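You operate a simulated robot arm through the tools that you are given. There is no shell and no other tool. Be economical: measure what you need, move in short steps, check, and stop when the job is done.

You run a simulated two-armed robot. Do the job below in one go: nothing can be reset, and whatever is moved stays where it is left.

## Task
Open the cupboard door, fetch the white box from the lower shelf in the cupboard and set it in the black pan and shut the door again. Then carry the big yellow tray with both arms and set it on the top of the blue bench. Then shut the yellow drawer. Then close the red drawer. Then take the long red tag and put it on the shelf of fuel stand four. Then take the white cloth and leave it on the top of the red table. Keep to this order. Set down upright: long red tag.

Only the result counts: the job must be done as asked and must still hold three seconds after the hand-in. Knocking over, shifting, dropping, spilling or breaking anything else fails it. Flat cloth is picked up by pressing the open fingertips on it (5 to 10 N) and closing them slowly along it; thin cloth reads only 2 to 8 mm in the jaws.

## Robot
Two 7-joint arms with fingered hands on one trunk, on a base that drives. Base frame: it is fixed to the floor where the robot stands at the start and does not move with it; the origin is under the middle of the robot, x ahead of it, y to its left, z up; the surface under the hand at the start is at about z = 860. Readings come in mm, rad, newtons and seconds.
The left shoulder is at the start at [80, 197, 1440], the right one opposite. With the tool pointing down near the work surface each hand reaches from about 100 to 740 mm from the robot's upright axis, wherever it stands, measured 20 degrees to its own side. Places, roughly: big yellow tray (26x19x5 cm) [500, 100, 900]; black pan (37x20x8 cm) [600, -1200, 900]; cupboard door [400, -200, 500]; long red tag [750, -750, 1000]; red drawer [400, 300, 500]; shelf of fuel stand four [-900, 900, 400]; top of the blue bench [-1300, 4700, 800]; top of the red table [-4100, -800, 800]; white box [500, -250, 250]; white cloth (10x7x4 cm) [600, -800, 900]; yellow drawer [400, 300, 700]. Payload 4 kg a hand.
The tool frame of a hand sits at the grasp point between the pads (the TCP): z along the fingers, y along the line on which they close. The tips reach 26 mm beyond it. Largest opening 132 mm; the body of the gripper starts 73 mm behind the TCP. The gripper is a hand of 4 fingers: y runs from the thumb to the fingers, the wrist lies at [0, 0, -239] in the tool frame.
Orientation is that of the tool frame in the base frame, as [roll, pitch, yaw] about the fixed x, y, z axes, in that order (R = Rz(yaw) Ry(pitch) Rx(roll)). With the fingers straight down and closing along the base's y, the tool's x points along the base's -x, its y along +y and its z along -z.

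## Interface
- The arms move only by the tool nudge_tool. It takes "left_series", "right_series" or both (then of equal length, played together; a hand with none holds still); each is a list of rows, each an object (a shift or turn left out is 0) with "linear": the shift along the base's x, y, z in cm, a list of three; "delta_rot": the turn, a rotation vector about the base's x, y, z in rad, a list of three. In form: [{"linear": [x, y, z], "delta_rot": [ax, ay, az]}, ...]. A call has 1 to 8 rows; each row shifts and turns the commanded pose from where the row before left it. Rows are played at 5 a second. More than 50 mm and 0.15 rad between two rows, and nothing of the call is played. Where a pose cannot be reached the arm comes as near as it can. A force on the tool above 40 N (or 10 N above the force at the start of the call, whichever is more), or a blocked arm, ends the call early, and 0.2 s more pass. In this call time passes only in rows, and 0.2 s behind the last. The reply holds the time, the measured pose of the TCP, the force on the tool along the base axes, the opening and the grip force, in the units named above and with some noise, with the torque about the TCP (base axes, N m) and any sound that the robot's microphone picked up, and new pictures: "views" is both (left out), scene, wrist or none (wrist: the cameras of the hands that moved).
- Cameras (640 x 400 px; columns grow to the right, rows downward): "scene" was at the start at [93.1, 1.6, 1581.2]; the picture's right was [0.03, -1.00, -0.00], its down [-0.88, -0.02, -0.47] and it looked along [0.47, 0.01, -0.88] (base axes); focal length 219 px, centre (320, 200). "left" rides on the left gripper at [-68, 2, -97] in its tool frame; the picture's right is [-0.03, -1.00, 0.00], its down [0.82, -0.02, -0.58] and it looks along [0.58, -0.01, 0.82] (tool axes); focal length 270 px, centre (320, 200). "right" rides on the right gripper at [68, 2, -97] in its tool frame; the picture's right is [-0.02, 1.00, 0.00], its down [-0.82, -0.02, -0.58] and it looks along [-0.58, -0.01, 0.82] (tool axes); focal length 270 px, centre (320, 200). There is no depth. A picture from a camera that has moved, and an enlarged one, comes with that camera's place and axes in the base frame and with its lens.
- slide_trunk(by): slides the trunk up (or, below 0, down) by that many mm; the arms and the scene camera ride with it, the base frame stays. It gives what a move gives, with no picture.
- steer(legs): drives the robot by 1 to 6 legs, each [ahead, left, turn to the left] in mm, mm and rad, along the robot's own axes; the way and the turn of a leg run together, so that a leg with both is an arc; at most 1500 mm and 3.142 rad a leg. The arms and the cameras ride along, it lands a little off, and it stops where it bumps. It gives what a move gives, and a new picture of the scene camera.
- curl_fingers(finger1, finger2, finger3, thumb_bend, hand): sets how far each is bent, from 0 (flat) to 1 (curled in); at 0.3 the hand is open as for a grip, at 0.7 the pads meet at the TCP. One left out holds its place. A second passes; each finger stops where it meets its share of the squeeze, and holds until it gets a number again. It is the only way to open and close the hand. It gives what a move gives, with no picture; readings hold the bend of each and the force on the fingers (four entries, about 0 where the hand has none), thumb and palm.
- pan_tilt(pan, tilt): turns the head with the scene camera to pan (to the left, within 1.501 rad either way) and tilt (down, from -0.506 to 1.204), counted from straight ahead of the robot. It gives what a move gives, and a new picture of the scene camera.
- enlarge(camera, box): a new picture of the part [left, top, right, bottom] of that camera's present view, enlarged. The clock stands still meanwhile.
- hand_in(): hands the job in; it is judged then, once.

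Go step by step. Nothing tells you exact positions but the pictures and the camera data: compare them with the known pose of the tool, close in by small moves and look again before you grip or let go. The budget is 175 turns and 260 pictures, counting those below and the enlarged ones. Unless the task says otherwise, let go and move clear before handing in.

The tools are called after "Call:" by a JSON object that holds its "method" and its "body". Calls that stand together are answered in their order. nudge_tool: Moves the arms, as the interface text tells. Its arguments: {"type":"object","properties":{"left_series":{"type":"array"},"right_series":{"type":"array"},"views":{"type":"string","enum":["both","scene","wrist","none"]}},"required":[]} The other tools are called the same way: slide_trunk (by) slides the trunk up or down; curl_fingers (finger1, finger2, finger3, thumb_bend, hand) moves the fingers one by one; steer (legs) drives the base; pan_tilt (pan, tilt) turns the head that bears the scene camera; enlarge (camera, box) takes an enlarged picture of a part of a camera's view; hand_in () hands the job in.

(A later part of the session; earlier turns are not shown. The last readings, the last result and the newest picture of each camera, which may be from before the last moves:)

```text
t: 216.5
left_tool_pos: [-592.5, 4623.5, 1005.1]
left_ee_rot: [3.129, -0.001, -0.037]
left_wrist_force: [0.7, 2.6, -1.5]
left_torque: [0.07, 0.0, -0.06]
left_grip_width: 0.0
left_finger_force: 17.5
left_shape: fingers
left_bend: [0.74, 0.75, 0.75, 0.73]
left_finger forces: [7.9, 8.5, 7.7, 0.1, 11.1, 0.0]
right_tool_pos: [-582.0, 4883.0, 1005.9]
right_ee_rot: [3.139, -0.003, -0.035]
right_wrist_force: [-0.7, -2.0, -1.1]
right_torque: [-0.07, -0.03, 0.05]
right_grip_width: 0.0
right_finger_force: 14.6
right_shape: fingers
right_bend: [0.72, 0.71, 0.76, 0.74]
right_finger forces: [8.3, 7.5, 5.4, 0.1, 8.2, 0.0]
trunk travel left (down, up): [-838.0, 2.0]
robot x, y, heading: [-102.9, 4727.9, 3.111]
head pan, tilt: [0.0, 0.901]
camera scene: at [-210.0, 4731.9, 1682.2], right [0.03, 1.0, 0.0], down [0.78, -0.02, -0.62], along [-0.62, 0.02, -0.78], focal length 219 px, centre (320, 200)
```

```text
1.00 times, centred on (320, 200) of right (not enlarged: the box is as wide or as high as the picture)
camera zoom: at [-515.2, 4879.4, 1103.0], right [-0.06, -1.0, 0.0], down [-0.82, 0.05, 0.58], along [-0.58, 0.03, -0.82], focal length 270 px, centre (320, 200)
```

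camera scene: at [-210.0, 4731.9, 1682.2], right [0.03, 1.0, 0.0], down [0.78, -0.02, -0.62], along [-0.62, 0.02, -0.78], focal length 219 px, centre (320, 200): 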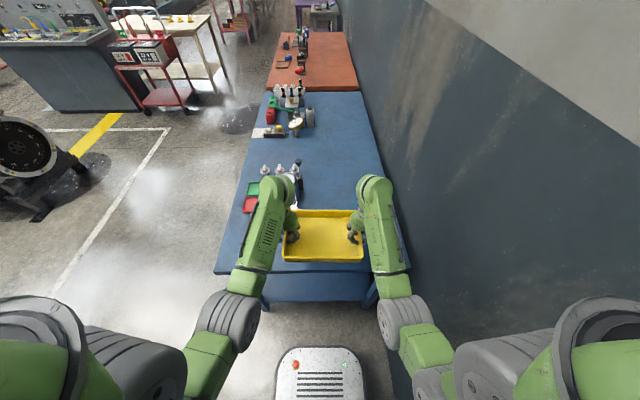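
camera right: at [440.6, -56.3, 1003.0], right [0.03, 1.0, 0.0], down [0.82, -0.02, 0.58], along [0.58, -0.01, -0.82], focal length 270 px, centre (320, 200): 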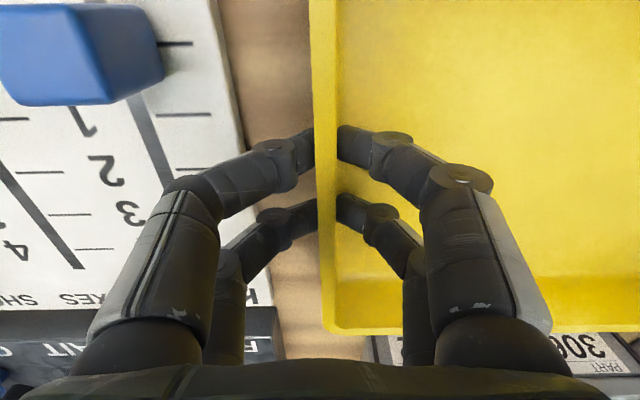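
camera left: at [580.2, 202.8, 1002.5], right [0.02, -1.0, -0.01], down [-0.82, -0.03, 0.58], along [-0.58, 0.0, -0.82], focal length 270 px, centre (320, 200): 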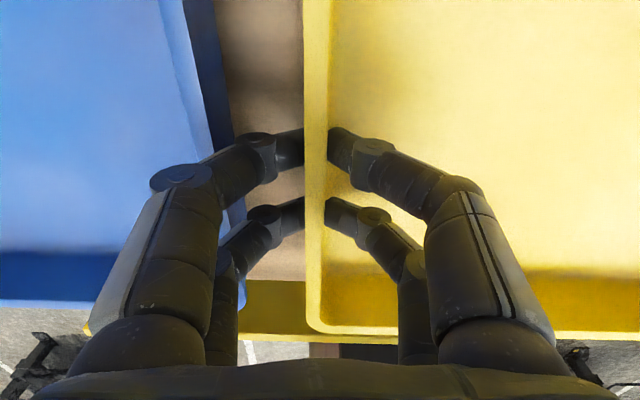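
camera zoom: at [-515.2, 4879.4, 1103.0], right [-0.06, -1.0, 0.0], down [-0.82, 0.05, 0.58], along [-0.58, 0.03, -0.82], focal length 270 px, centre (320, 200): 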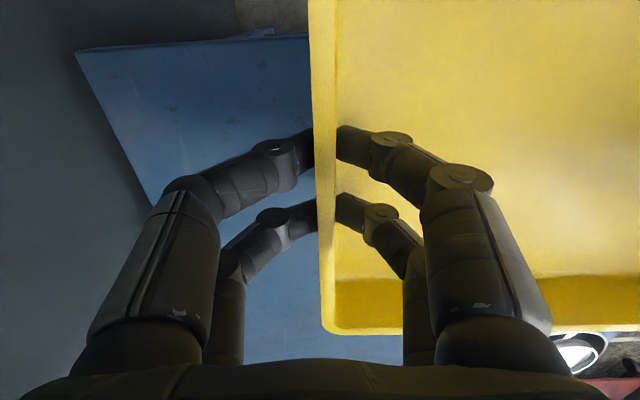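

Call:
{"method": "steer", "body": {"legs": [[0, -72, 0.03], [62, 0, 0]]}}

Call:
{"method": "slide_trunk", "body": {"by": -90}}

Call:
{"method": "enlarge", "body": {"camera": "scene", "box": [200, 130, 440, 290]}}

Call:
{"method": "enlarge", "body": {"camera": "left", "box": [0, 0, 640, 400]}}

```text
t: 218.1
left_tool_pos: [-638.4, 4679.6, 1010.8]
left_ee_rot: [3.132, 0.009, -0.004]
left_wrist_force: [0.7, 2.4, -1.3]
left_torque: [0.11, 0.04, -0.08]
left_grip_width: 0.0
left_finger_force: 17.4
left_shape: fingers
left_bend: [0.74, 0.75, 0.75, 0.73]
left_finger forces: [7.9, 8.3, 7.9, 0.0, 11.2, 0.0]
right_tool_pos: [-636.3, 4940.0, 1012.6]
right_ee_rot: [3.141, 0.009, -0.005]
right_wrist_force: [0.7, -3.2, -1.3]
right_torque: [-0.09, 0.03, 0.05]
right_grip_width: 0.1
right_finger_force: 14.9
right_shape: fingers
right_bend: [0.72, 0.71, 0.76, 0.74]
right_finger forces: [8.5, 7.7, 5.1, 0.1, 8.0, 0.0]
trunk travel left (down, up): [-838.0, 2.0]
robot x, y, heading: [-162.8, 4802.0, -3.133]
head pan, tilt: [0.0, 0.901]
camera scene: at [-253.2, 4796.7, 1683.4], right [-0.01, 1.0, 0.0], down [0.78, 0.01, -0.63], along [-0.63, 0.0, -0.78], focal length 219 px, centre (320, 200)
```

scene: 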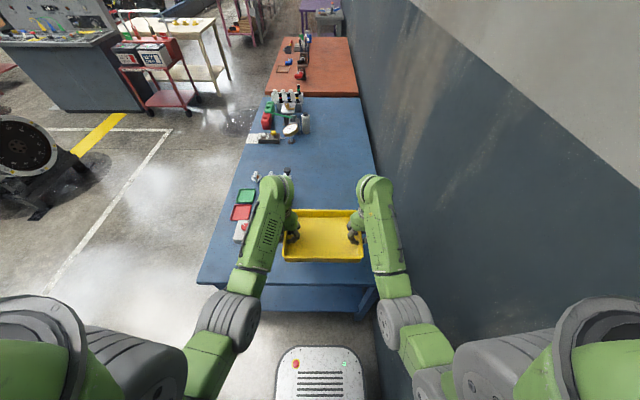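

```text
t: 219.4
left_tool_pos: [-647.1, 4681.3, 916.3]
left_ee_rot: [3.129, -0.001, -0.006]
left_wrist_force: [-0.1, 2.6, -2.5]
left_torque: [0.03, -0.01, -0.08]
left_grip_width: 0.3
left_finger_force: 17.3
left_shape: fingers
left_bend: [0.74, 0.75, 0.75, 0.73]
left_finger forces: [8.0, 8.6, 7.6, 0.0, 10.9, 0.1]
right_tool_pos: [-644.1, 4942.8, 917.2]
right_ee_rot: [3.138, 0.002, -0.005]
right_wrist_force: [0.7, -2.0, -1.8]
right_torque: [-0.09, -0.04, 0.01]
right_grip_width: 0.1
right_finger_force: 14.3
right_shape: fingers
right_bend: [0.72, 0.71, 0.76, 0.74]
right_finger forces: [8.1, 7.5, 5.3, 0.0, 8.3, 0.1]
trunk travel left (down, up): [-748.0, 92.0]
robot x, y, heading: [-164.5, 4798.5, -3.134]
head pan, tilt: [0.0, 0.901]
```

```text
2.50 times, centred on (320, 210) of scene
camera zoom: at [-268.0, 4801.5, 1592.4], right [0.0, 1.0, 0.0], down [0.78, 0.0, -0.62], along [-0.62, 0.0, -0.78], focal length 547 px, centre (320, 175)
```

zoom: 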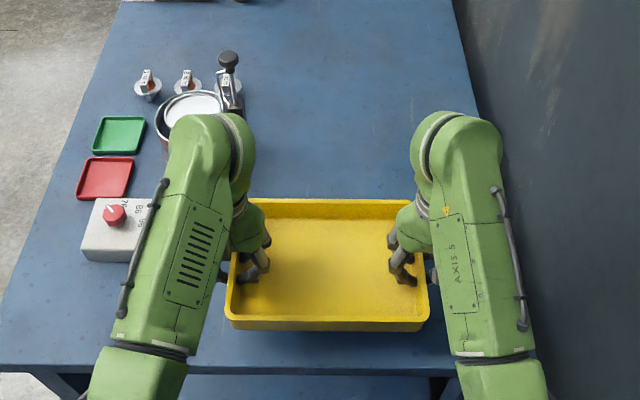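

```text
1.00 times, centred on (320, 200) of left (not enlarged: the box is as wide or as high as the picture)
camera zoom: at [-714.5, 4681.0, 1013.1], right [-0.02, 1.0, -0.01], down [0.82, 0.02, 0.58], along [0.58, 0.0, -0.82], focal length 270 px, centre (320, 200)
```

zoom: 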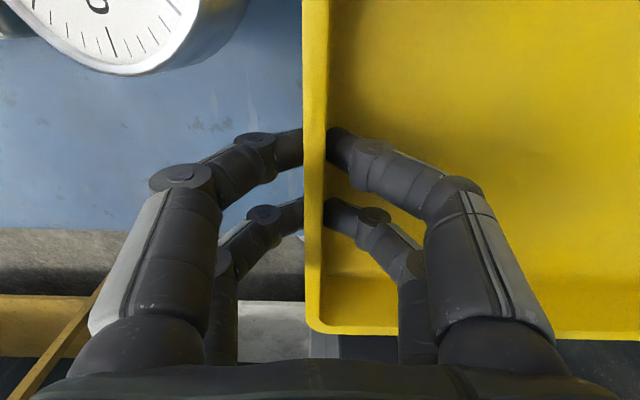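

Clearances are fine; I shift 20 mm further from the gauge and lower.

Call:
{"method": "steer", "body": {"legs": [[-6, -20, 0]]}}

Call:
{"method": "slide_trunk", "body": {"by": -65}}

Call:
{"method": "enlarge", "body": {"camera": "left", "box": [0, 0, 640, 400]}}

```text
t: 220.2
left_tool_pos: [-641.9, 4696.8, 915.2]
left_ee_rot: [3.135, -0.003, -0.006]
left_wrist_force: [-0.6, 1.1, -2.5]
left_torque: [0.12, -0.02, -0.06]
left_grip_width: 0.2
left_finger_force: 17.3
left_shape: fingers
left_bend: [0.74, 0.75, 0.75, 0.73]
left_finger forces: [7.9, 8.5, 7.7, 0.0, 11.0, 0.0]
right_tool_pos: [-640.7, 4957.2, 916.4]
right_ee_rot: [-3.14, -0.001, -0.002]
right_wrist_force: [-0.2, -3.3, -1.8]
right_torque: [-0.03, -0.03, 0.04]
right_grip_width: 0.1
right_finger_force: 14.0
right_shape: fingers
right_bend: [0.72, 0.71, 0.76, 0.74]
right_finger forces: [8.3, 7.6, 5.2, 0.0, 8.1, 0.0]
trunk travel left (down, up): [-748.0, 92.0]
robot x, y, heading: [-158.3, 4818.7, -3.135]
head pan, tilt: [0.0, 0.901]
camera scene: at [-265.6, 4813.4, 1592.1], right [-0.01, 1.0, 0.01], down [0.78, 0.01, -0.62], along [-0.62, 0.0, -0.78], focal length 219 px, centre (320, 200)
```

scene: 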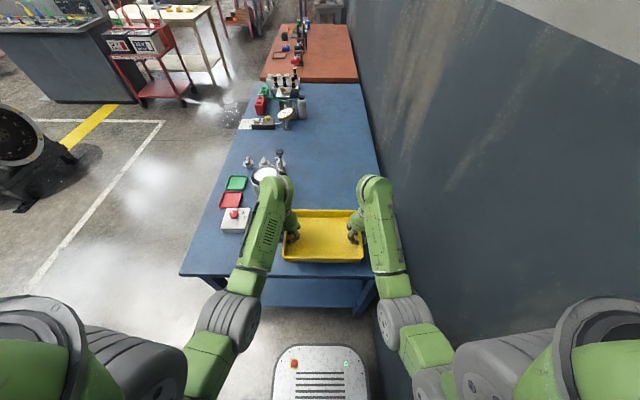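

```text
t: 221.2
left_tool_pos: [-639.5, 4702.4, 854.7]
left_ee_rot: [3.131, 0.004, -0.005]
left_wrist_force: [1.0, 1.8, 17.3]
left_torque: [0.01, 0.14, -0.11]
left_grip_width: 0.0
left_finger_force: 22.1
left_shape: fingers
left_bend: [0.76, 0.76, 0.76, 0.74]
left_finger forces: [10.6, 10.4, 7.9, 0.1, 14.8, 0.1]
right_tool_pos: [-639.3, 4959.2, 856.5]
right_ee_rot: [3.137, 0.006, -0.003]
right_wrist_force: [1.1, -1.5, 22.3]
right_torque: [-0.26, -0.03, 0.1]
right_grip_width: 0.0
right_finger_force: 21.6
right_shape: fingers
right_bend: [0.73, 0.73, 0.77, 0.75]
right_finger forces: [11.1, 11.3, 8.4, 0.0, 11.8, 0.1]
trunk travel left (down, up): [-683.0, 157.0]
robot x, y, heading: [-154.2, 4820.0, -3.135]
head pan, tilt: [0.0, 0.901]
```

```text
1.00 times, centred on (320, 200) of left (not enlarged: the box is as wide or as high as the picture)
camera zoom: at [-708.0, 4700.0, 951.6], right [-0.02, 1.0, -0.01], down [0.82, 0.02, 0.57], along [0.57, 0.0, -0.82], focal length 270 px, centre (320, 200)
```

zoom: 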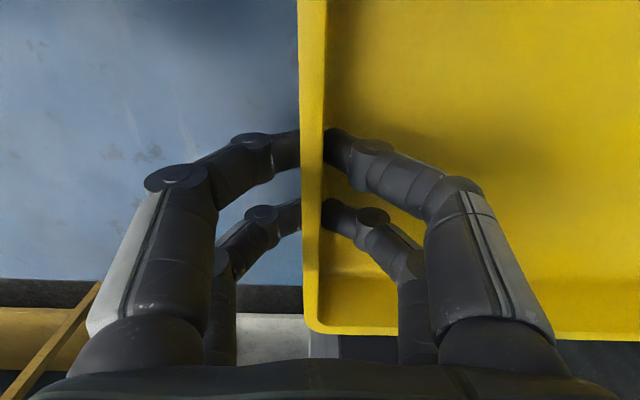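

Tray is on the bench. I relieve the press and open both hands.

Call:
{"method": "nudge_tool", "body": {"left_series": [{"linear": [0, 0, 0.3]}], "right_series": [{"linear": [0, 0, 0.3]}], "views": "none"}}

Call:
{"method": "curl_fingers", "body": {"hand": "left", "finger1": 0.6, "finger2": 0.6, "finger3": 0.6, "thumb_bend": 0.6}}

Call:
{"method": "curl_fingers", "body": {"hand": "right", "finger1": 0.6, "finger2": 0.6, "finger3": 0.6, "thumb_bend": 0.6}}

Call:
{"method": "slide_trunk", "body": {"by": 150}}

Call:
{"method": "enlarge", "body": {"camera": "scene", "box": [160, 100, 480, 300]}}

```text
t: 221.6
left_tool_pos: [-639.9, 4700.5, 854.5]
left_ee_rot: [3.131, 0.001, -0.005]
left_wrist_force: [-3.7, 4.1, 12.3]
left_torque: [0.1, 0.22, -0.1]
left_grip_width: 0.0
left_finger_force: 21.4
left_shape: fingers
left_bend: [0.76, 0.76, 0.76, 0.74]
left_finger forces: [9.9, 9.6, 8.0, 0.1, 14.8, 0.1]
right_tool_pos: [-638.2, 4960.6, 857.3]
right_ee_rot: [3.139, 0.003, -0.002]
right_wrist_force: [-6.4, -5.4, 15.2]
right_torque: [-0.23, 0.16, 0.01]
right_grip_width: 0.1
right_finger_force: 19.1
right_shape: fingers
right_bend: [0.73, 0.73, 0.77, 0.75]
right_finger forces: [10.8, 11.3, 7.1, 0.0, 9.6, 0.0]
trunk travel left (down, up): [-683.0, 157.0]
robot x, y, heading: [-155.0, 4822.6, -3.14]
head pan, tilt: [0.0, 0.901]
```

```text
t: 222.6
left_tool_pos: [-640.2, 4700.3, 854.4]
left_ee_rot: [3.129, 0.003, -0.006]
left_wrist_force: [0.5, -3.2, 15.3]
left_torque: [0.15, 0.04, 0.0]
left_grip_width: 25.2
left_finger_force: 7.3
left_shape: fingers
left_bend: [0.6, 0.6, 0.66, 0.63]
left_finger forces: [0.0, 0.0, 5.9, 0.1, 8.8, 0.1]
right_tool_pos: [-638.5, 4960.7, 857.8]
right_ee_rot: [3.139, 0.003, -0.004]
right_wrist_force: [-6.1, -0.7, 15.0]
right_torque: [-0.18, 0.15, 0.03]
right_grip_width: 0.1
right_finger_force: 18.9
right_shape: fingers
right_bend: [0.73, 0.73, 0.77, 0.75]
right_finger forces: [9.7, 10.0, 7.8, 0.0, 10.6, 0.0]
trunk travel left (down, up): [-683.0, 157.0]
robot x, y, heading: [-157.4, 4820.2, -3.135]
head pan, tilt: [0.0, 0.901]
```

```text
t: 223.6
left_tool_pos: [-640.5, 4700.7, 854.8]
left_ee_rot: [3.129, 0.001, -0.005]
left_wrist_force: [1.1, -2.4, 17.3]
left_torque: [0.21, -0.02, -0.03]
left_grip_width: 25.1
left_finger_force: 8.8
left_shape: fingers
left_bend: [0.6, 0.6, 0.66, 0.63]
left_finger forces: [0.1, 0.0, 6.5, 0.0, 10.2, 0.0]
right_tool_pos: [-638.0, 4961.0, 856.0]
right_ee_rot: [3.137, 0.0, -0.002]
right_wrist_force: [-0.5, 0.9, 1.6]
right_torque: [-0.01, 0.02, -0.01]
right_grip_width: 30.6
right_finger_force: 1.2
right_shape: fingers
right_bend: [0.61, 0.61, 0.6, 0.6]
right_finger forces: [1.2, 1.1, 0.0, 0.1, 0.0, 0.1]
trunk travel left (down, up): [-683.0, 157.0]
robot x, y, heading: [-154.3, 4821.6, -3.138]
head pan, tilt: [0.0, 0.901]
```

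```text
t: 225.3
left_tool_pos: [-641.5, 4701.7, 1003.6]
left_ee_rot: [3.131, -0.002, -0.004]
left_wrist_force: [-0.6, -0.2, 0.0]
left_torque: [0.03, 0.01, 0.03]
left_grip_width: 32.0
left_finger_force: 0.0
left_shape: fingers
left_bend: [0.6, 0.6, 0.6, 0.6]
left_finger forces: [0.1, 0.0, 0.0, 0.1, 0.0, 0.0]
right_tool_pos: [-640.3, 4961.5, 1003.9]
right_ee_rot: [3.137, -0.002, -0.004]
right_wrist_force: [0.6, -0.2, 0.5]
right_torque: [0.0, -0.01, 0.0]
right_grip_width: 31.8
right_finger_force: 0.0
right_shape: fingers
right_bend: [0.6, 0.6, 0.6, 0.6]
right_finger forces: [0.0, 0.0, 0.1, 0.0, 0.1, 0.0]
trunk travel left (down, up): [-833.0, 7.0]
robot x, y, heading: [-156.5, 4822.0, -3.138]
head pan, tilt: [0.0, 0.901]
```

```text
2.00 times, centred on (320, 200) of scene
camera zoom: at [-263.8, 4821.2, 1677.2], right [-0.01, 1.0, 0.0], down [0.78, 0.0, -0.62], along [-0.62, 0.0, -0.78], focal length 438 px, centre (320, 200)
```

zoom: 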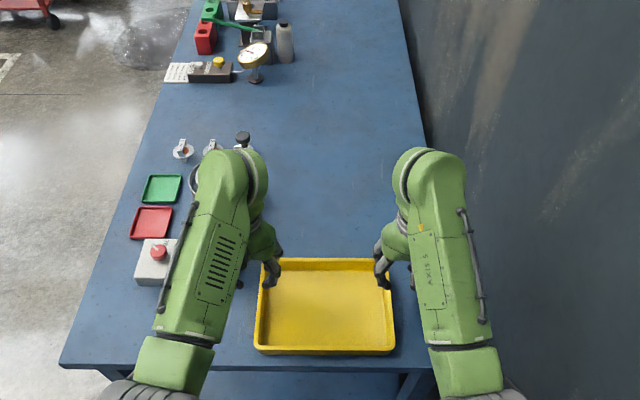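

Tray stands on the bench. I drive back to the workbench, retracing the route.

Call:
{"method": "steer", "body": {"legs": [[0, 1200, 0], [0, 0, 1.571], [1500, 0, 0], [1450, 0, 0], [0, -200, 0], [0, 0, 1.571]]}}

```text
t: 250.1
left_tool_pos: [-185.4, 130.0, 1006.8]
left_ee_rot: [3.129, 0.003, 1.664]
left_wrist_force: [-1.2, 0.5, -0.1]
left_torque: [-0.05, -0.04, 0.0]
left_grip_width: 31.9
left_finger_force: 0.1
left_shape: fingers
left_bend: [0.6, 0.6, 0.6, 0.6]
left_finger forces: [0.0, 0.0, 0.0, 0.0, 0.1, 0.1]
right_tool_pos: [-445.0, 105.9, 1006.3]
right_ee_rot: [3.138, -0.001, 1.663]
right_wrist_force: [0.8, -0.1, 0.2]
right_torque: [-0.05, 0.0, 0.01]
right_grip_width: 31.7
right_finger_force: 0.0
right_shape: fingers
right_bend: [0.6, 0.6, 0.6, 0.6]
right_finger forces: [0.0, 0.0, 0.0, 0.0, 0.0, 0.0]
trunk travel left (down, up): [-833.0, 7.0]
robot x, y, heading: [-350.9, 597.5, -1.472]
head pan, tilt: [0.0, 0.901]
stopped in leg 5: the robot was blocked; the commanded pose is now the measured one
camera scene: at [-342.8, 498.3, 1677.6], right [-0.99, -0.1, 0.0], down [-0.08, 0.78, -0.62], along [0.06, -0.62, -0.78], focal length 219 px, centre (320, 200)
```

scene: 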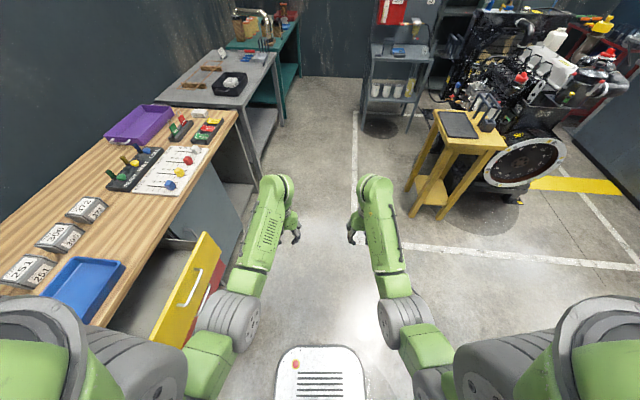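

The robot bumped something on its right during the side step. I move away a bit and look at the stand.

Call:
{"method": "steer", "body": {"legs": [[60, 50, 0]]}}

Call:
{"method": "pan_tilt", "body": {"pan": -1.5, "tilt": 0.6}}

```text
t: 251.2
left_tool_pos: [-141.3, 80.7, 1007.7]
left_ee_rot: [3.123, 0.004, 1.659]
left_wrist_force: [-0.8, 0.8, -0.4]
left_torque: [-0.07, -0.01, 0.01]
left_grip_width: 32.2
left_finger_force: 0.1
left_shape: fingers
left_bend: [0.6, 0.6, 0.6, 0.6]
left_finger forces: [0.0, 0.0, 0.1, 0.0, 0.1, 0.0]
right_tool_pos: [-399.2, 60.2, 1006.6]
right_ee_rot: [3.134, 0.004, 1.658]
right_wrist_force: [0.1, 0.7, 0.3]
right_torque: [-0.03, -0.01, 0.0]
right_grip_width: 32.4
right_finger_force: 0.1
right_shape: fingers
right_bend: [0.6, 0.6, 0.6, 0.6]
right_finger forces: [0.0, 0.0, 0.1, 0.0, 0.1, 0.1]
trunk travel left (down, up): [-833.0, 7.0]
robot x, y, heading: [-304.2, 548.3, -1.472]
head pan, tilt: [0.0, 0.901]
camera scene: at [-301.3, 451.9, 1678.0], right [-1.0, -0.1, -0.01], down [-0.07, 0.78, -0.63], along [0.07, -0.62, -0.78], focal length 219 px, centre (320, 200)
```

scene: 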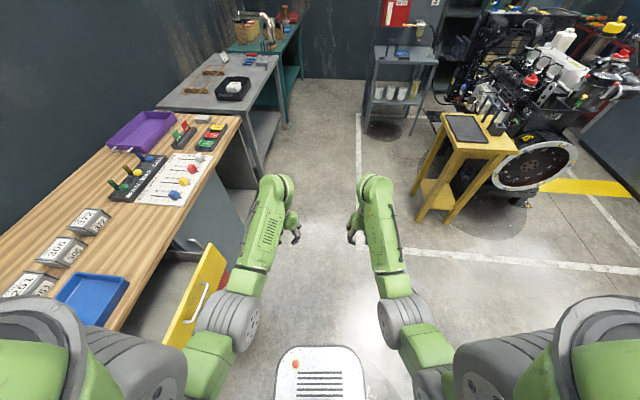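

```text
t: 252.8
left_tool_pos: [-133.9, 75.1, 1003.0]
left_ee_rot: [3.131, -0.002, 1.659]
left_wrist_force: [0.9, 0.4, -0.6]
left_torque: [0.03, 0.02, 0.02]
left_grip_width: 31.9
left_finger_force: 0.0
left_shape: fingers
left_bend: [0.6, 0.6, 0.6, 0.6]
left_finger forces: [0.0, 0.0, 0.0, 0.1, 0.0, 0.0]
right_tool_pos: [-392.8, 52.6, 1004.2]
right_ee_rot: [3.138, -0.004, 1.659]
right_wrist_force: [-0.2, 0.5, 0.0]
right_torque: [-0.05, -0.01, -0.01]
right_grip_width: 32.1
right_finger_force: 0.0
right_shape: fingers
right_bend: [0.6, 0.6, 0.6, 0.6]
right_finger forces: [0.0, 0.0, 0.0, 0.0, 0.1, 0.0]
trunk travel left (down, up): [-833.0, 7.0]
robot x, y, heading: [-298.8, 548.0, -1.472]
head pan, tilt: [-1.499, 0.6]
camera scene: at [-383.1, 501.4, 1702.1], right [-0.17, 0.99, 0.0], down [0.56, 0.1, -0.83], along [-0.81, -0.14, -0.56], focal length 219 px, centre (320, 200)
```

scene: 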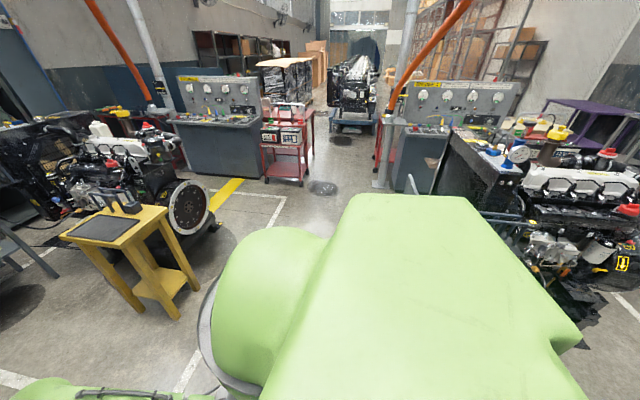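

Call:
{"method": "steer", "body": {"legs": [[0, 0, 1.472]]}}

Call:
{"method": "pan_tilt", "body": {"pan": 1.5, "tilt": 0.6}}

```text
t: 256.8
left_tool_pos: [187.5, 665.4, 1003.0]
left_ee_rot: [3.131, -0.002, 3.131]
left_wrist_force: [-0.2, -0.2, -0.3]
left_torque: [0.02, -0.02, -0.01]
left_grip_width: 32.3
left_finger_force: 0.0
left_shape: fingers
left_bend: [0.6, 0.6, 0.6, 0.6]
left_finger forces: [0.0, 0.1, 0.0, 0.1, 0.0, 0.0]
right_tool_pos: [183.8, 405.8, 1005.2]
right_ee_rot: [3.137, -0.003, 3.13]
right_wrist_force: [0.3, -0.4, 0.0]
right_torque: [0.0, -0.02, 0.0]
right_grip_width: 32.1
right_finger_force: 0.0
right_shape: fingers
right_bend: [0.6, 0.6, 0.6, 0.6]
right_finger forces: [0.0, 0.1, 0.0, 0.1, 0.0, 0.0]
trunk travel left (down, up): [-833.0, 7.0]
robot x, y, heading: [-297.8, 545.7, -0.0]
head pan, tilt: [-1.499, 0.6]
camera scene: at [-263.8, 459.1, 1702.0], right [-1.0, -0.07, 0.0], down [-0.04, 0.56, -0.82], along [0.06, -0.82, -0.57], focal length 219 px, centre (320, 200)
```

scene: 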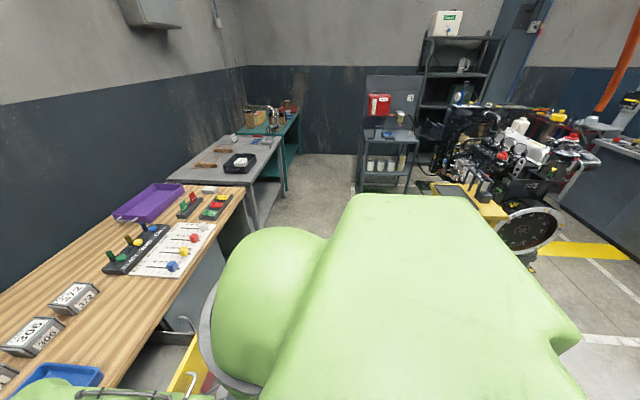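

```text
t: 259.4
left_tool_pos: [186.0, 665.4, 1003.9]
left_ee_rot: [3.129, -0.002, 3.132]
left_wrist_force: [1.0, 0.2, -0.3]
left_torque: [0.01, 0.02, 0.0]
left_grip_width: 31.9
left_finger_force: 0.0
left_shape: fingers
left_bend: [0.6, 0.6, 0.6, 0.6]
left_finger forces: [0.1, 0.0, 0.0, 0.0, 0.1, 0.0]
right_tool_pos: [184.6, 405.8, 1004.5]
right_ee_rot: [3.138, -0.004, 3.131]
right_wrist_force: [0.2, 0.0, -0.9]
right_torque: [0.01, -0.01, -0.02]
right_grip_width: 32.3
right_finger_force: 0.1
right_shape: fingers
right_bend: [0.6, 0.6, 0.6, 0.6]
right_finger forces: [0.0, 0.0, 0.0, 0.0, 0.0, 0.0]
trunk travel left (down, up): [-833.0, 7.0]
robot x, y, heading: [-300.8, 545.1, 0.0]
head pan, tilt: [1.499, 0.6]
camera scene: at [-263.9, 635.8, 1702.1], right [1.0, -0.07, 0.0], down [-0.04, -0.56, -0.83], along [0.06, 0.82, -0.56], focal length 219 px, centre (320, 200)
```

scene: 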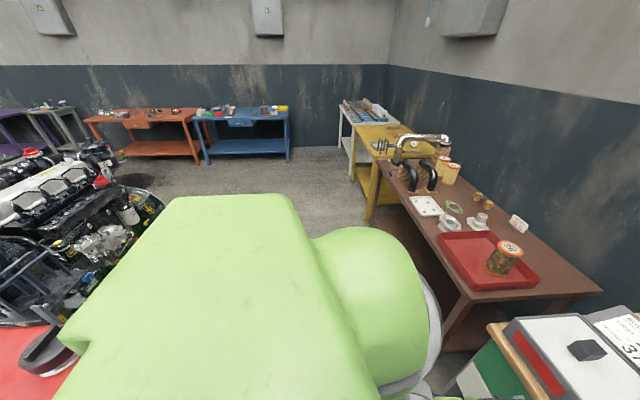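

Now the drawers. I back off, shift right, lower, pitch the left hand 45° forward and retract the right hand.

Call:
{"method": "steer", "body": {"legs": [[-150, 0, 0], [0, -385, 0]]}}

Call:
{"method": "nudge_tool", "body": {"left_series": [{"linear": [2, 0, 0], "delta_rot": [0, -0.131, 0]}, {"linear": [2, 0, 0], "delta_rot": [0, -0.131, 0]}, {"linear": [2, 0, 0], "delta_rot": [0, -0.131, 0]}, {"linear": [2, 0, 0], "delta_rot": [0, -0.131, 0]}, {"linear": [2, 0, 0], "delta_rot": [0, -0.131, 0]}, {"linear": [2, 0, 0], "delta_rot": [0, -0.131, 0]}], "right_series": [{"linear": [-3, -3.5, 1.5]}, {"linear": [-3, -3.5, 1.5]}, {"linear": [-3, -3.5, 1.5]}, {"linear": [-3, -3.5, 1.5]}, {"linear": [-3, -3.5, 1.5]}, {"linear": [-3, -3.5, 1.5]}], "views": "none"}}

Call:
{"method": "curl_fingers", "body": {"hand": "left", "finger1": 0.7, "finger2": 0.7, "finger3": 0.7, "thumb_bend": 0.7}}

Call:
{"method": "slide_trunk", "body": {"by": -300}}

Call:
{"method": "pan_tilt", "body": {"pan": 0, "tilt": 0.7}}

```text
t: 260.6
left_tool_pos: [95.6, 665.5, 1001.0]
left_ee_rot: [3.138, -0.006, -3.135]
left_wrist_force: [0.1, 0.9, -0.7]
left_torque: [-0.07, -0.01, 0.0]
left_grip_width: 32.2
left_finger_force: 0.0
left_shape: fingers
left_bend: [0.6, 0.6, 0.6, 0.6]
left_finger forces: [0.0, 0.1, 0.0, 0.0, 0.0, 0.0]
right_tool_pos: [96.3, 405.6, 1004.2]
right_ee_rot: [-3.139, -0.006, -3.138]
right_wrist_force: [0.5, 0.1, 0.5]
right_torque: [-0.04, 0.01, 0.02]
right_grip_width: 32.2
right_finger_force: 0.0
right_shape: fingers
right_bend: [0.6, 0.6, 0.6, 0.6]
right_finger forces: [0.0, 0.0, 0.0, 0.0, 0.0, 0.0]
trunk travel left (down, up): [-833.0, 7.0]
robot x, y, heading: [-392.7, 533.8, 0.018]
head pan, tilt: [1.499, 0.6]
stopped in leg 1: the robot was blocked; the commanded pose is now the measured one
camera scene: at [-352.1, 634.0, 1701.1], right [1.0, -0.06, 0.0], down [-0.04, -0.57, -0.82], along [0.04, 0.82, -0.57], focal length 219 px, centre (320, 200)
```

scene: 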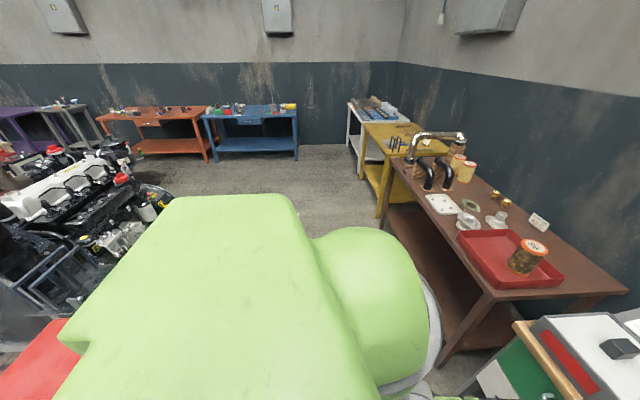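

```text
t: 261.9
left_tool_pos: [198.6, 657.8, 1005.3]
left_ee_rot: [3.135, 0.702, -3.136]
left_wrist_force: [-0.1, 0.0, 0.8]
left_torque: [-0.04, -0.04, 0.03]
left_grip_width: 32.3
left_finger_force: 0.1
left_shape: fingers
left_bend: [0.6, 0.6, 0.6, 0.6]
left_finger forces: [0.1, 0.1, 0.0, 0.1, 0.0, 0.0]
right_tool_pos: [1.0, 221.7, 1145.3]
right_ee_rot: [-3.052, 0.171, -3.015]
right_wrist_force: [0.3, -0.3, -1.0]
right_torque: [-0.01, 0.02, -0.02]
right_grip_width: 32.3
right_finger_force: 0.0
right_shape: fingers
right_bend: [0.6, 0.6, 0.6, 0.6]
right_finger forces: [0.0, 0.1, 0.0, 0.0, 0.0, 0.1]
trunk travel left (down, up): [-833.0, 7.0]
robot x, y, heading: [-388.6, 533.5, 0.017]
head pan, tilt: [1.499, 0.6]
stopped in row 6 (right hand): the arm was blocked; the commanded pose is now the measured one
```

```text
t: 262.9
left_tool_pos: [197.1, 657.4, 1003.2]
left_ee_rot: [3.132, 0.701, -3.136]
left_wrist_force: [0.4, -0.1, 0.5]
left_torque: [-0.05, -0.01, -0.01]
left_grip_width: 1.6
left_finger_force: 0.0
left_shape: fingers
left_bend: [0.7, 0.7, 0.7, 0.7]
left_finger forces: [0.0, 0.0, 0.0, 0.1, 0.0, 0.1]
right_tool_pos: [0.5, 219.6, 1143.5]
right_ee_rot: [-3.052, 0.173, -3.014]
right_wrist_force: [-1.0, 0.2, -0.1]
right_torque: [0.0, -0.01, 0.0]
right_grip_width: 32.4
right_finger_force: 0.2
right_shape: fingers
right_bend: [0.6, 0.6, 0.6, 0.6]
right_finger forces: [0.1, 0.0, 0.1, 0.1, 0.0, 0.0]
trunk travel left (down, up): [-833.0, 7.0]
robot x, y, heading: [-390.1, 534.0, 0.016]
head pan, tilt: [1.499, 0.6]
```

```text
t: 266.1
left_tool_pos: [199.3, 657.7, 732.7]
left_ee_rot: [3.134, 0.7, -3.139]
left_wrist_force: [-0.1, -0.6, 0.2]
left_torque: [0.02, 0.04, -0.05]
left_grip_width: 1.5
left_finger_force: 0.1
left_shape: fingers
left_bend: [0.7, 0.7, 0.7, 0.7]
left_finger forces: [0.0, 0.1, 0.0, 0.1, 0.0, 0.0]
right_tool_pos: [0.3, 220.6, 863.8]
right_ee_rot: [-3.063, 0.154, -3.013]
right_wrist_force: [-0.7, 0.8, -0.3]
right_torque: [-0.02, 0.02, 0.02]
right_grip_width: 32.4
right_finger_force: 0.0
right_shape: fingers
right_bend: [0.6, 0.6, 0.6, 0.6]
right_finger forces: [0.1, 0.0, 0.1, 0.0, 0.1, 0.0]
trunk travel left (down, up): [-563.0, 277.0]
robot x, y, heading: [-392.6, 533.1, 0.014]
head pan, tilt: [1.499, 0.6]
stopped: the arm was blocked; the commanded pose is now the measured one
```

```text
t: 267.7
left_tool_pos: [199.9, 657.4, 729.3]
left_ee_rot: [3.134, 0.698, -3.136]
left_wrist_force: [-0.6, 0.5, -0.6]
left_torque: [0.02, 0.04, 0.02]
left_grip_width: 1.4
left_finger_force: 0.1
left_shape: fingers
left_bend: [0.7, 0.7, 0.7, 0.7]
left_finger forces: [0.1, 0.1, 0.0, 0.0, 0.0, 0.1]
right_tool_pos: [2.6, 220.3, 867.4]
right_ee_rot: [-3.056, 0.16, -3.014]
right_wrist_force: [0.1, 0.5, 0.8]
right_torque: [0.0, 0.01, -0.04]
right_grip_width: 32.2
right_finger_force: 0.1
right_shape: fingers
right_bend: [0.6, 0.6, 0.6, 0.6]
right_finger forces: [0.1, 0.1, 0.1, 0.0, 0.0, 0.0]
trunk travel left (down, up): [-563.0, 277.0]
robot x, y, heading: [-395.8, 535.0, 0.011]
head pan, tilt: [0.0, 0.7]
camera scene: at [-275.4, 534.8, 1421.8], right [0.02, -1.0, 0.0], down [-0.65, -0.01, -0.76], along [0.76, 0.01, -0.65], focal length 219 px, centre (320, 200)
```

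scene: 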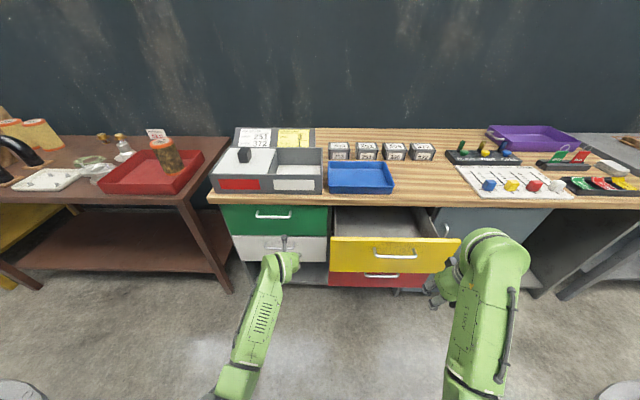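

Yellow drawer front is at x≈265, centre y≈260, z≈560–774. I shift right so the left fist faces it and push forward in short legs.

Call:
{"method": "steer", "body": {"legs": [[0, -395, -0.012]]}}

Call:
{"method": "steer", "body": {"legs": [[35, 0, 0], [35, 0, 0], [35, 0, 0], [30, 0, 0]]}}

```text
t: 270.1
left_tool_pos: [202.8, 261.6, 731.7]
left_ee_rot: [3.13, 0.699, 3.132]
left_wrist_force: [-0.6, 0.4, -0.1]
left_torque: [-0.01, -0.03, 0.01]
left_grip_width: 1.1
left_finger_force: 0.0
left_shape: fingers
left_bend: [0.7, 0.7, 0.7, 0.7]
left_finger forces: [0.1, 0.0, 0.0, 0.0, 0.1, 0.0]
right_tool_pos: [0.9, -174.5, 866.9]
right_ee_rot: [-3.058, 0.164, -3.025]
right_wrist_force: [0.1, -0.1, -0.2]
right_torque: [-0.03, -0.06, -0.02]
right_grip_width: 32.3
right_finger_force: 0.1
right_shape: fingers
right_bend: [0.6, 0.6, 0.6, 0.6]
right_finger forces: [0.1, 0.1, 0.0, 0.0, 0.0, 0.0]
trunk travel left (down, up): [-563.0, 277.0]
robot x, y, heading: [-387.1, 149.5, -0.0]
head pan, tilt: [0.0, 0.7]
camera scene: at [-273.5, 143.5, 1422.4], right [0.0, -1.0, 0.0], down [-0.65, 0.0, -0.76], along [0.76, 0.0, -0.65], focal length 219 px, centre (320, 200)
```

scene: 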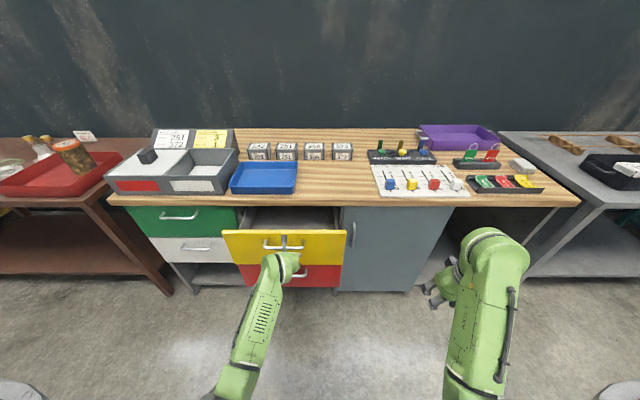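

```text
t: 272.3
left_tool_pos: [340.4, 263.2, 731.4]
left_ee_rot: [3.132, 0.698, 3.132]
left_wrist_force: [0.1, -0.8, -0.1]
left_torque: [0.03, -0.04, 0.0]
left_grip_width: 1.3
left_finger_force: 0.0
left_shape: fingers
left_bend: [0.7, 0.7, 0.7, 0.7]
left_finger forces: [0.0, 0.0, 0.0, 0.0, 0.1, 0.0]
right_tool_pos: [139.2, -173.8, 870.1]
right_ee_rot: [-3.054, 0.169, -3.025]
right_wrist_force: [-0.5, -0.4, -0.9]
right_torque: [0.02, -0.02, -0.03]
right_grip_width: 32.2
right_finger_force: 0.1
right_shape: fingers
right_bend: [0.6, 0.6, 0.6, 0.6]
right_finger forces: [0.1, 0.0, 0.1, 0.1, 0.0, 0.0]
trunk travel left (down, up): [-563.0, 277.0]
robot x, y, heading: [-252.1, 145.7, 0.005]
head pan, tilt: [0.0, 0.7]
camera scene: at [-137.2, 146.2, 1422.4], right [0.0, -1.0, 0.0], down [-0.65, 0.0, -0.76], along [0.76, 0.0, -0.65], focal length 219 px, centre (320, 200)
```

scene: 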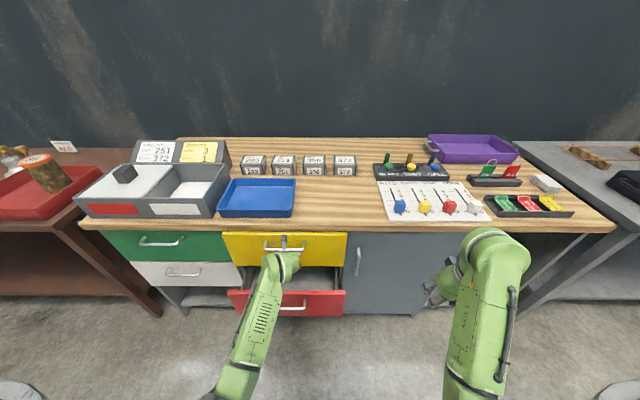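

Call:
{"method": "steer", "body": {"legs": [[20, 0, 0], [15, 0, 0], [12, 0, 0]]}}

Call:
{"method": "enlarge", "body": {"camera": "scene", "box": [160, 200, 400, 340]}}

```text
t: 273.6
left_tool_pos: [371.0, 264.2, 725.0]
left_ee_rot: [3.137, 0.682, 3.138]
left_wrist_force: [-4.5, -0.8, 0.5]
left_torque: [0.03, 0.01, -0.04]
left_grip_width: 0.0
left_finger_force: 3.1
left_shape: fingers
left_bend: [0.71, 0.7, 0.7, 0.7]
left_finger forces: [3.2, 0.1, 0.0, 0.1, 2.9, 0.0]
right_tool_pos: [173.3, -172.6, 871.4]
right_ee_rot: [-3.051, 0.172, -3.024]
right_wrist_force: [0.1, -0.2, 0.7]
right_torque: [-0.01, 0.0, 0.01]
right_grip_width: 32.1
right_finger_force: 0.0
right_shape: fingers
right_bend: [0.6, 0.6, 0.6, 0.6]
right_finger forces: [0.0, 0.0, 0.1, 0.0, 0.0, 0.1]
trunk travel left (down, up): [-563.0, 277.0]
robot x, y, heading: [-220.3, 149.1, 0.005]
head pan, tilt: [0.0, 0.7]
stopped in leg 2: the force on the tool passed its limit at 49 N (the readings are from after the stop); the commanded pose is now the measured one
camera scene: at [-102.5, 146.5, 1422.7], right [0.0, -1.0, 0.0], down [-0.65, 0.0, -0.76], along [0.76, 0.0, -0.65], focal length 219 px, centre (320, 200)
```

scene: 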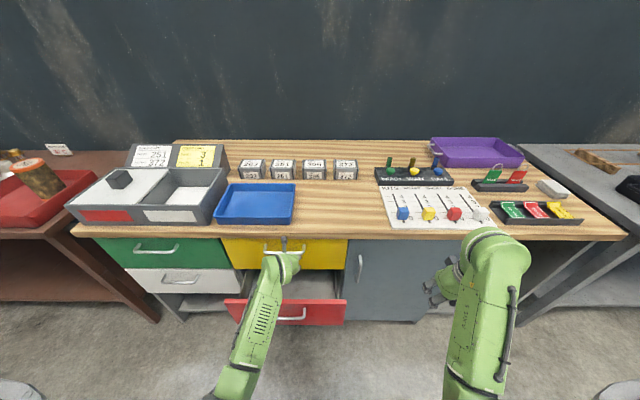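

```text
2.67 times, centred on (280, 270) of scene
camera zoom: at [-102.5, 146.5, 1422.7], right [0.0, -1.0, 0.0], down [-0.65, 0.0, -0.76], along [0.76, 0.0, -0.65], focal length 584 px, centre (427, 13)
```

zoom: 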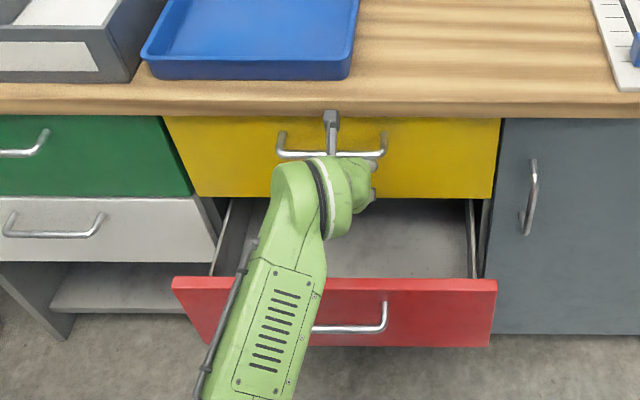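

Yellow drawer is flush. For the red one I back off, move the right arm out from the body, and lower.

Call:
{"method": "steer", "body": {"legs": [[-270, 0, 0]]}}

Call:
{"method": "nudge_tool", "body": {"right_series": [{"linear": [2.5, -2.5, 1]}, {"linear": [2.5, -2.5, 1]}, {"linear": [2.5, -2.5, 1]}, {"linear": [2.5, -2.5, 1]}, {"linear": [2.5, -2.5, 1]}, {"linear": [2.5, -2.5, 1]}, {"linear": [2.5, -2.5, 1]}, {"linear": [2.5, -2.5, 1]}], "views": "none"}}

Call:
{"method": "slide_trunk", "body": {"by": -215}}

Call:
{"method": "enlarge", "body": {"camera": "scene", "box": [0, 0, 640, 400]}}

```text
t: 275.6
left_tool_pos: [104.2, 262.7, 724.8]
left_ee_rot: [3.138, 0.682, 3.139]
left_wrist_force: [-0.5, 0.3, 0.5]
left_torque: [0.0, 0.02, -0.02]
left_grip_width: 0.6
left_finger_force: 0.2
left_shape: fingers
left_bend: [0.7, 0.7, 0.7, 0.7]
left_finger forces: [0.0, 0.0, 0.0, 0.0, 0.0, 0.1]
right_tool_pos: [-92.4, -172.4, 869.9]
right_ee_rot: [-3.051, 0.171, -3.023]
right_wrist_force: [-0.9, -0.2, -0.7]
right_torque: [-0.05, -0.01, 0.0]
right_grip_width: 32.1
right_finger_force: 0.1
right_shape: fingers
right_bend: [0.6, 0.6, 0.6, 0.6]
right_finger forces: [0.0, 0.0, 0.0, 0.1, 0.0, 0.1]
trunk travel left (down, up): [-563.0, 277.0]
robot x, y, heading: [-485.1, 146.2, 0.003]
head pan, tilt: [0.0, 0.7]
camera scene: at [-368.6, 145.8, 1422.3], right [0.0, -1.0, 0.0], down [-0.65, 0.0, -0.76], along [0.76, 0.0, -0.65], focal length 219 px, centre (320, 200)
```

scene: 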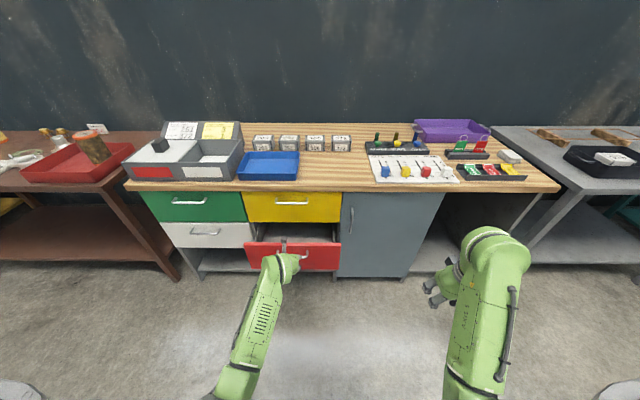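

```text
t: 277.4
left_tool_pos: [103.3, 262.2, 725.9]
left_ee_rot: [3.135, 0.685, 3.136]
left_wrist_force: [0.0, 0.2, -0.3]
left_torque: [0.02, 0.0, -0.02]
left_grip_width: 1.1
left_finger_force: 0.0
left_shape: fingers
left_bend: [0.7, 0.7, 0.7, 0.7]
left_finger forces: [0.1, 0.0, 0.0, 0.1, 0.0, 0.0]
right_tool_pos: [105.1, -373.2, 953.5]
right_ee_rot: [-3.053, 0.17, -3.025]
right_wrist_force: [-0.7, -0.1, 0.1]
right_torque: [0.0, 0.01, -0.04]
right_grip_width: 32.1
right_finger_force: 0.0
right_shape: fingers
right_bend: [0.6, 0.6, 0.6, 0.6]
right_finger forces: [0.0, 0.1, 0.0, 0.0, 0.0, 0.0]
trunk travel left (down, up): [-563.0, 277.0]
robot x, y, heading: [-485.5, 145.8, 0.008]
head pan, tilt: [0.0, 0.7]
```

```text
t: 279.6
left_tool_pos: [102.0, 261.9, 511.6]
left_ee_rot: [3.134, 0.687, 3.138]
left_wrist_force: [0.2, -0.6, 0.3]
left_torque: [0.0, 0.01, 0.0]
left_grip_width: 0.5
left_finger_force: 0.0
left_shape: fingers
left_bend: [0.7, 0.7, 0.7, 0.7]
left_finger forces: [0.1, 0.1, 0.0, 0.0, 0.0, 0.0]
right_tool_pos: [105.5, -374.6, 740.6]
right_ee_rot: [-3.052, 0.172, -3.026]
right_wrist_force: [0.5, -0.1, -0.4]
right_torque: [-0.04, -0.04, 0.03]
right_grip_width: 32.2
right_finger_force: 0.1
right_shape: fingers
right_bend: [0.6, 0.6, 0.6, 0.6]
right_finger forces: [0.1, 0.0, 0.0, 0.0, 0.1, 0.0]
trunk travel left (down, up): [-348.0, 492.0]
robot x, y, heading: [-486.1, 144.4, 0.004]
head pan, tilt: [0.0, 0.7]
```

```text
1.00 times, centred on (320, 200) of scene (not enlarged: the box is as wide or as high as the picture)
camera zoom: at [-372.1, 145.8, 1207.8], right [0.0, -1.0, 0.0], down [-0.64, 0.0, -0.76], along [0.76, 0.0, -0.64], focal length 219 px, centre (320, 200)
```

zoom: 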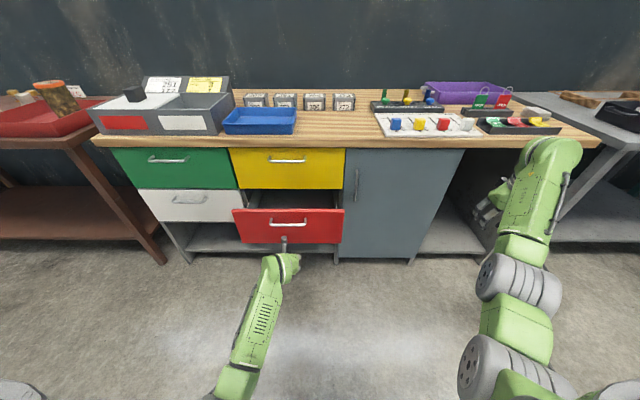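

Call:
{"method": "nudge_tool", "body": {"right_series": [{"linear": [-4, 0, 0]}, {"linear": [-4, 0, 0]}, {"linear": [-3, 0, 0]}], "views": "none"}}

Call:
{"method": "steer", "body": {"legs": [[100, 0, 0], [35, 0, 0], [35, 0, 0], [35, 0, 0], [30, 0, 0]]}}

Call:
{"method": "steer", "body": {"legs": [[20, 0, 0], [15, 0, 0], [12, 0, 0]]}}

Call:
{"method": "enlarge", "body": {"camera": "scene", "box": [120, 120, 400, 300]}}

```text
t: 280.4
left_tool_pos: [103.2, 261.9, 512.1]
left_ee_rot: [3.137, 0.685, 3.138]
left_wrist_force: [0.2, -0.5, 0.7]
left_torque: [-0.01, -0.03, -0.03]
left_grip_width: 0.6
left_finger_force: 0.2
left_shape: fingers
left_bend: [0.7, 0.7, 0.7, 0.7]
left_finger forces: [0.0, 0.0, 0.1, 0.0, 0.1, 0.0]
right_tool_pos: [-3.6, -371.9, 739.9]
right_ee_rot: [-3.052, 0.174, -3.025]
right_wrist_force: [0.1, -0.5, 1.1]
right_torque: [-0.02, -0.01, -0.02]
right_grip_width: 32.1
right_finger_force: 0.0
right_shape: fingers
right_bend: [0.6, 0.6, 0.6, 0.6]
right_finger forces: [0.0, 0.0, 0.0, 0.0, 0.0, 0.1]
trunk travel left (down, up): [-348.0, 492.0]
robot x, y, heading: [-487.2, 144.8, 0.004]
head pan, tilt: [0.0, 0.7]
```

```text
t: 283.4
left_tool_pos: [338.9, 262.6, 512.1]
left_ee_rot: [3.136, 0.687, 3.137]
left_wrist_force: [-0.4, -0.3, 1.0]
left_torque: [0.01, 0.03, 0.0]
left_grip_width: 0.7
left_finger_force: 0.0
left_shape: fingers
left_bend: [0.7, 0.7, 0.7, 0.7]
left_finger forces: [0.0, 0.1, 0.1, 0.0, 0.1, 0.1]
right_tool_pos: [233.0, -371.2, 741.2]
right_ee_rot: [-3.052, 0.175, -3.024]
right_wrist_force: [0.6, 0.0, 0.2]
right_torque: [0.0, 0.02, 0.0]
right_grip_width: 32.2
right_finger_force: 0.1
right_shape: fingers
right_bend: [0.6, 0.6, 0.6, 0.6]
right_finger forces: [0.0, 0.1, 0.0, 0.0, 0.0, 0.1]
trunk travel left (down, up): [-348.0, 492.0]
robot x, y, heading: [-247.6, 147.7, 0.001]
head pan, tilt: [0.0, 0.7]
camera scene: at [-136.1, 146.6, 1207.8], right [0.0, -1.0, 0.0], down [-0.64, 0.0, -0.76], along [0.76, 0.0, -0.64], focal length 219 px, centre (320, 200)
```

scene: 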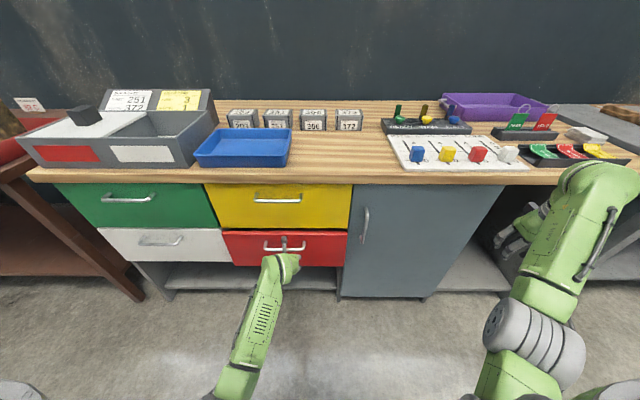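

```text
t: 284.9
left_tool_pos: [370.4, 264.2, 501.4]
left_ee_rot: [3.14, 0.658, -3.139]
left_wrist_force: [-13.1, -0.8, 3.2]
left_torque: [0.01, -0.01, -0.01]
left_grip_width: 0.0
left_finger_force: 7.9
left_shape: fingers
left_bend: [0.71, 0.7, 0.7, 0.71]
left_finger forces: [7.4, 0.1, 0.0, 0.0, 8.1, 0.0]
right_tool_pos: [273.4, -370.5, 740.4]
right_ee_rot: [-3.052, 0.174, -3.022]
right_wrist_force: [-0.1, -0.2, 0.5]
right_torque: [-0.03, -0.02, 0.0]
right_grip_width: 32.1
right_finger_force: 0.0
right_shape: fingers
right_bend: [0.6, 0.6, 0.6, 0.6]
right_finger forces: [0.0, 0.0, 0.2, 0.1, 0.1, 0.1]
trunk travel left (down, up): [-348.0, 492.0]
robot x, y, heading: [-208.0, 145.0, 0.0]
head pan, tilt: [0.0, 0.7]
stopped in leg 3: the force on the tool passed its limit at 55 N (the readings are from after the stop); the commanded pose is now the measured one
camera scene: at [-97.0, 146.5, 1207.9], right [0.0, -1.0, 0.0], down [-0.64, 0.0, -0.77], along [0.77, 0.0, -0.64], focal length 219 px, centre (320, 200)
```

scene: 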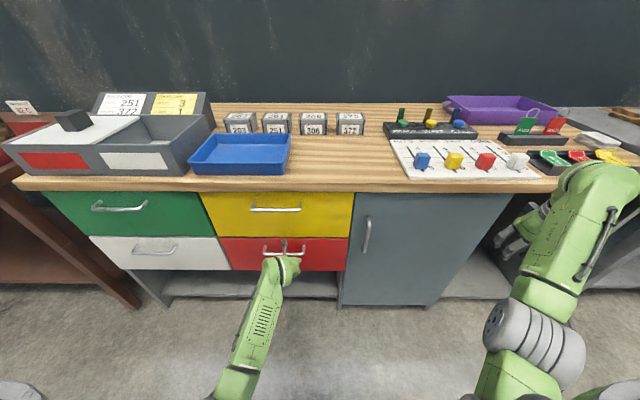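

```text
2.22 times, centred on (260, 210) of scene
camera zoom: at [-97.0, 146.5, 1207.9], right [0.0, -1.0, 0.0], down [-0.64, 0.0, -0.77], along [0.77, 0.0, -0.64], focal length 486 px, centre (453, 178)
```

zoom: 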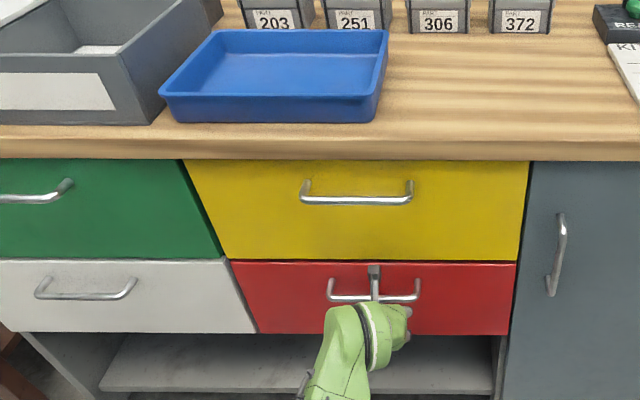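

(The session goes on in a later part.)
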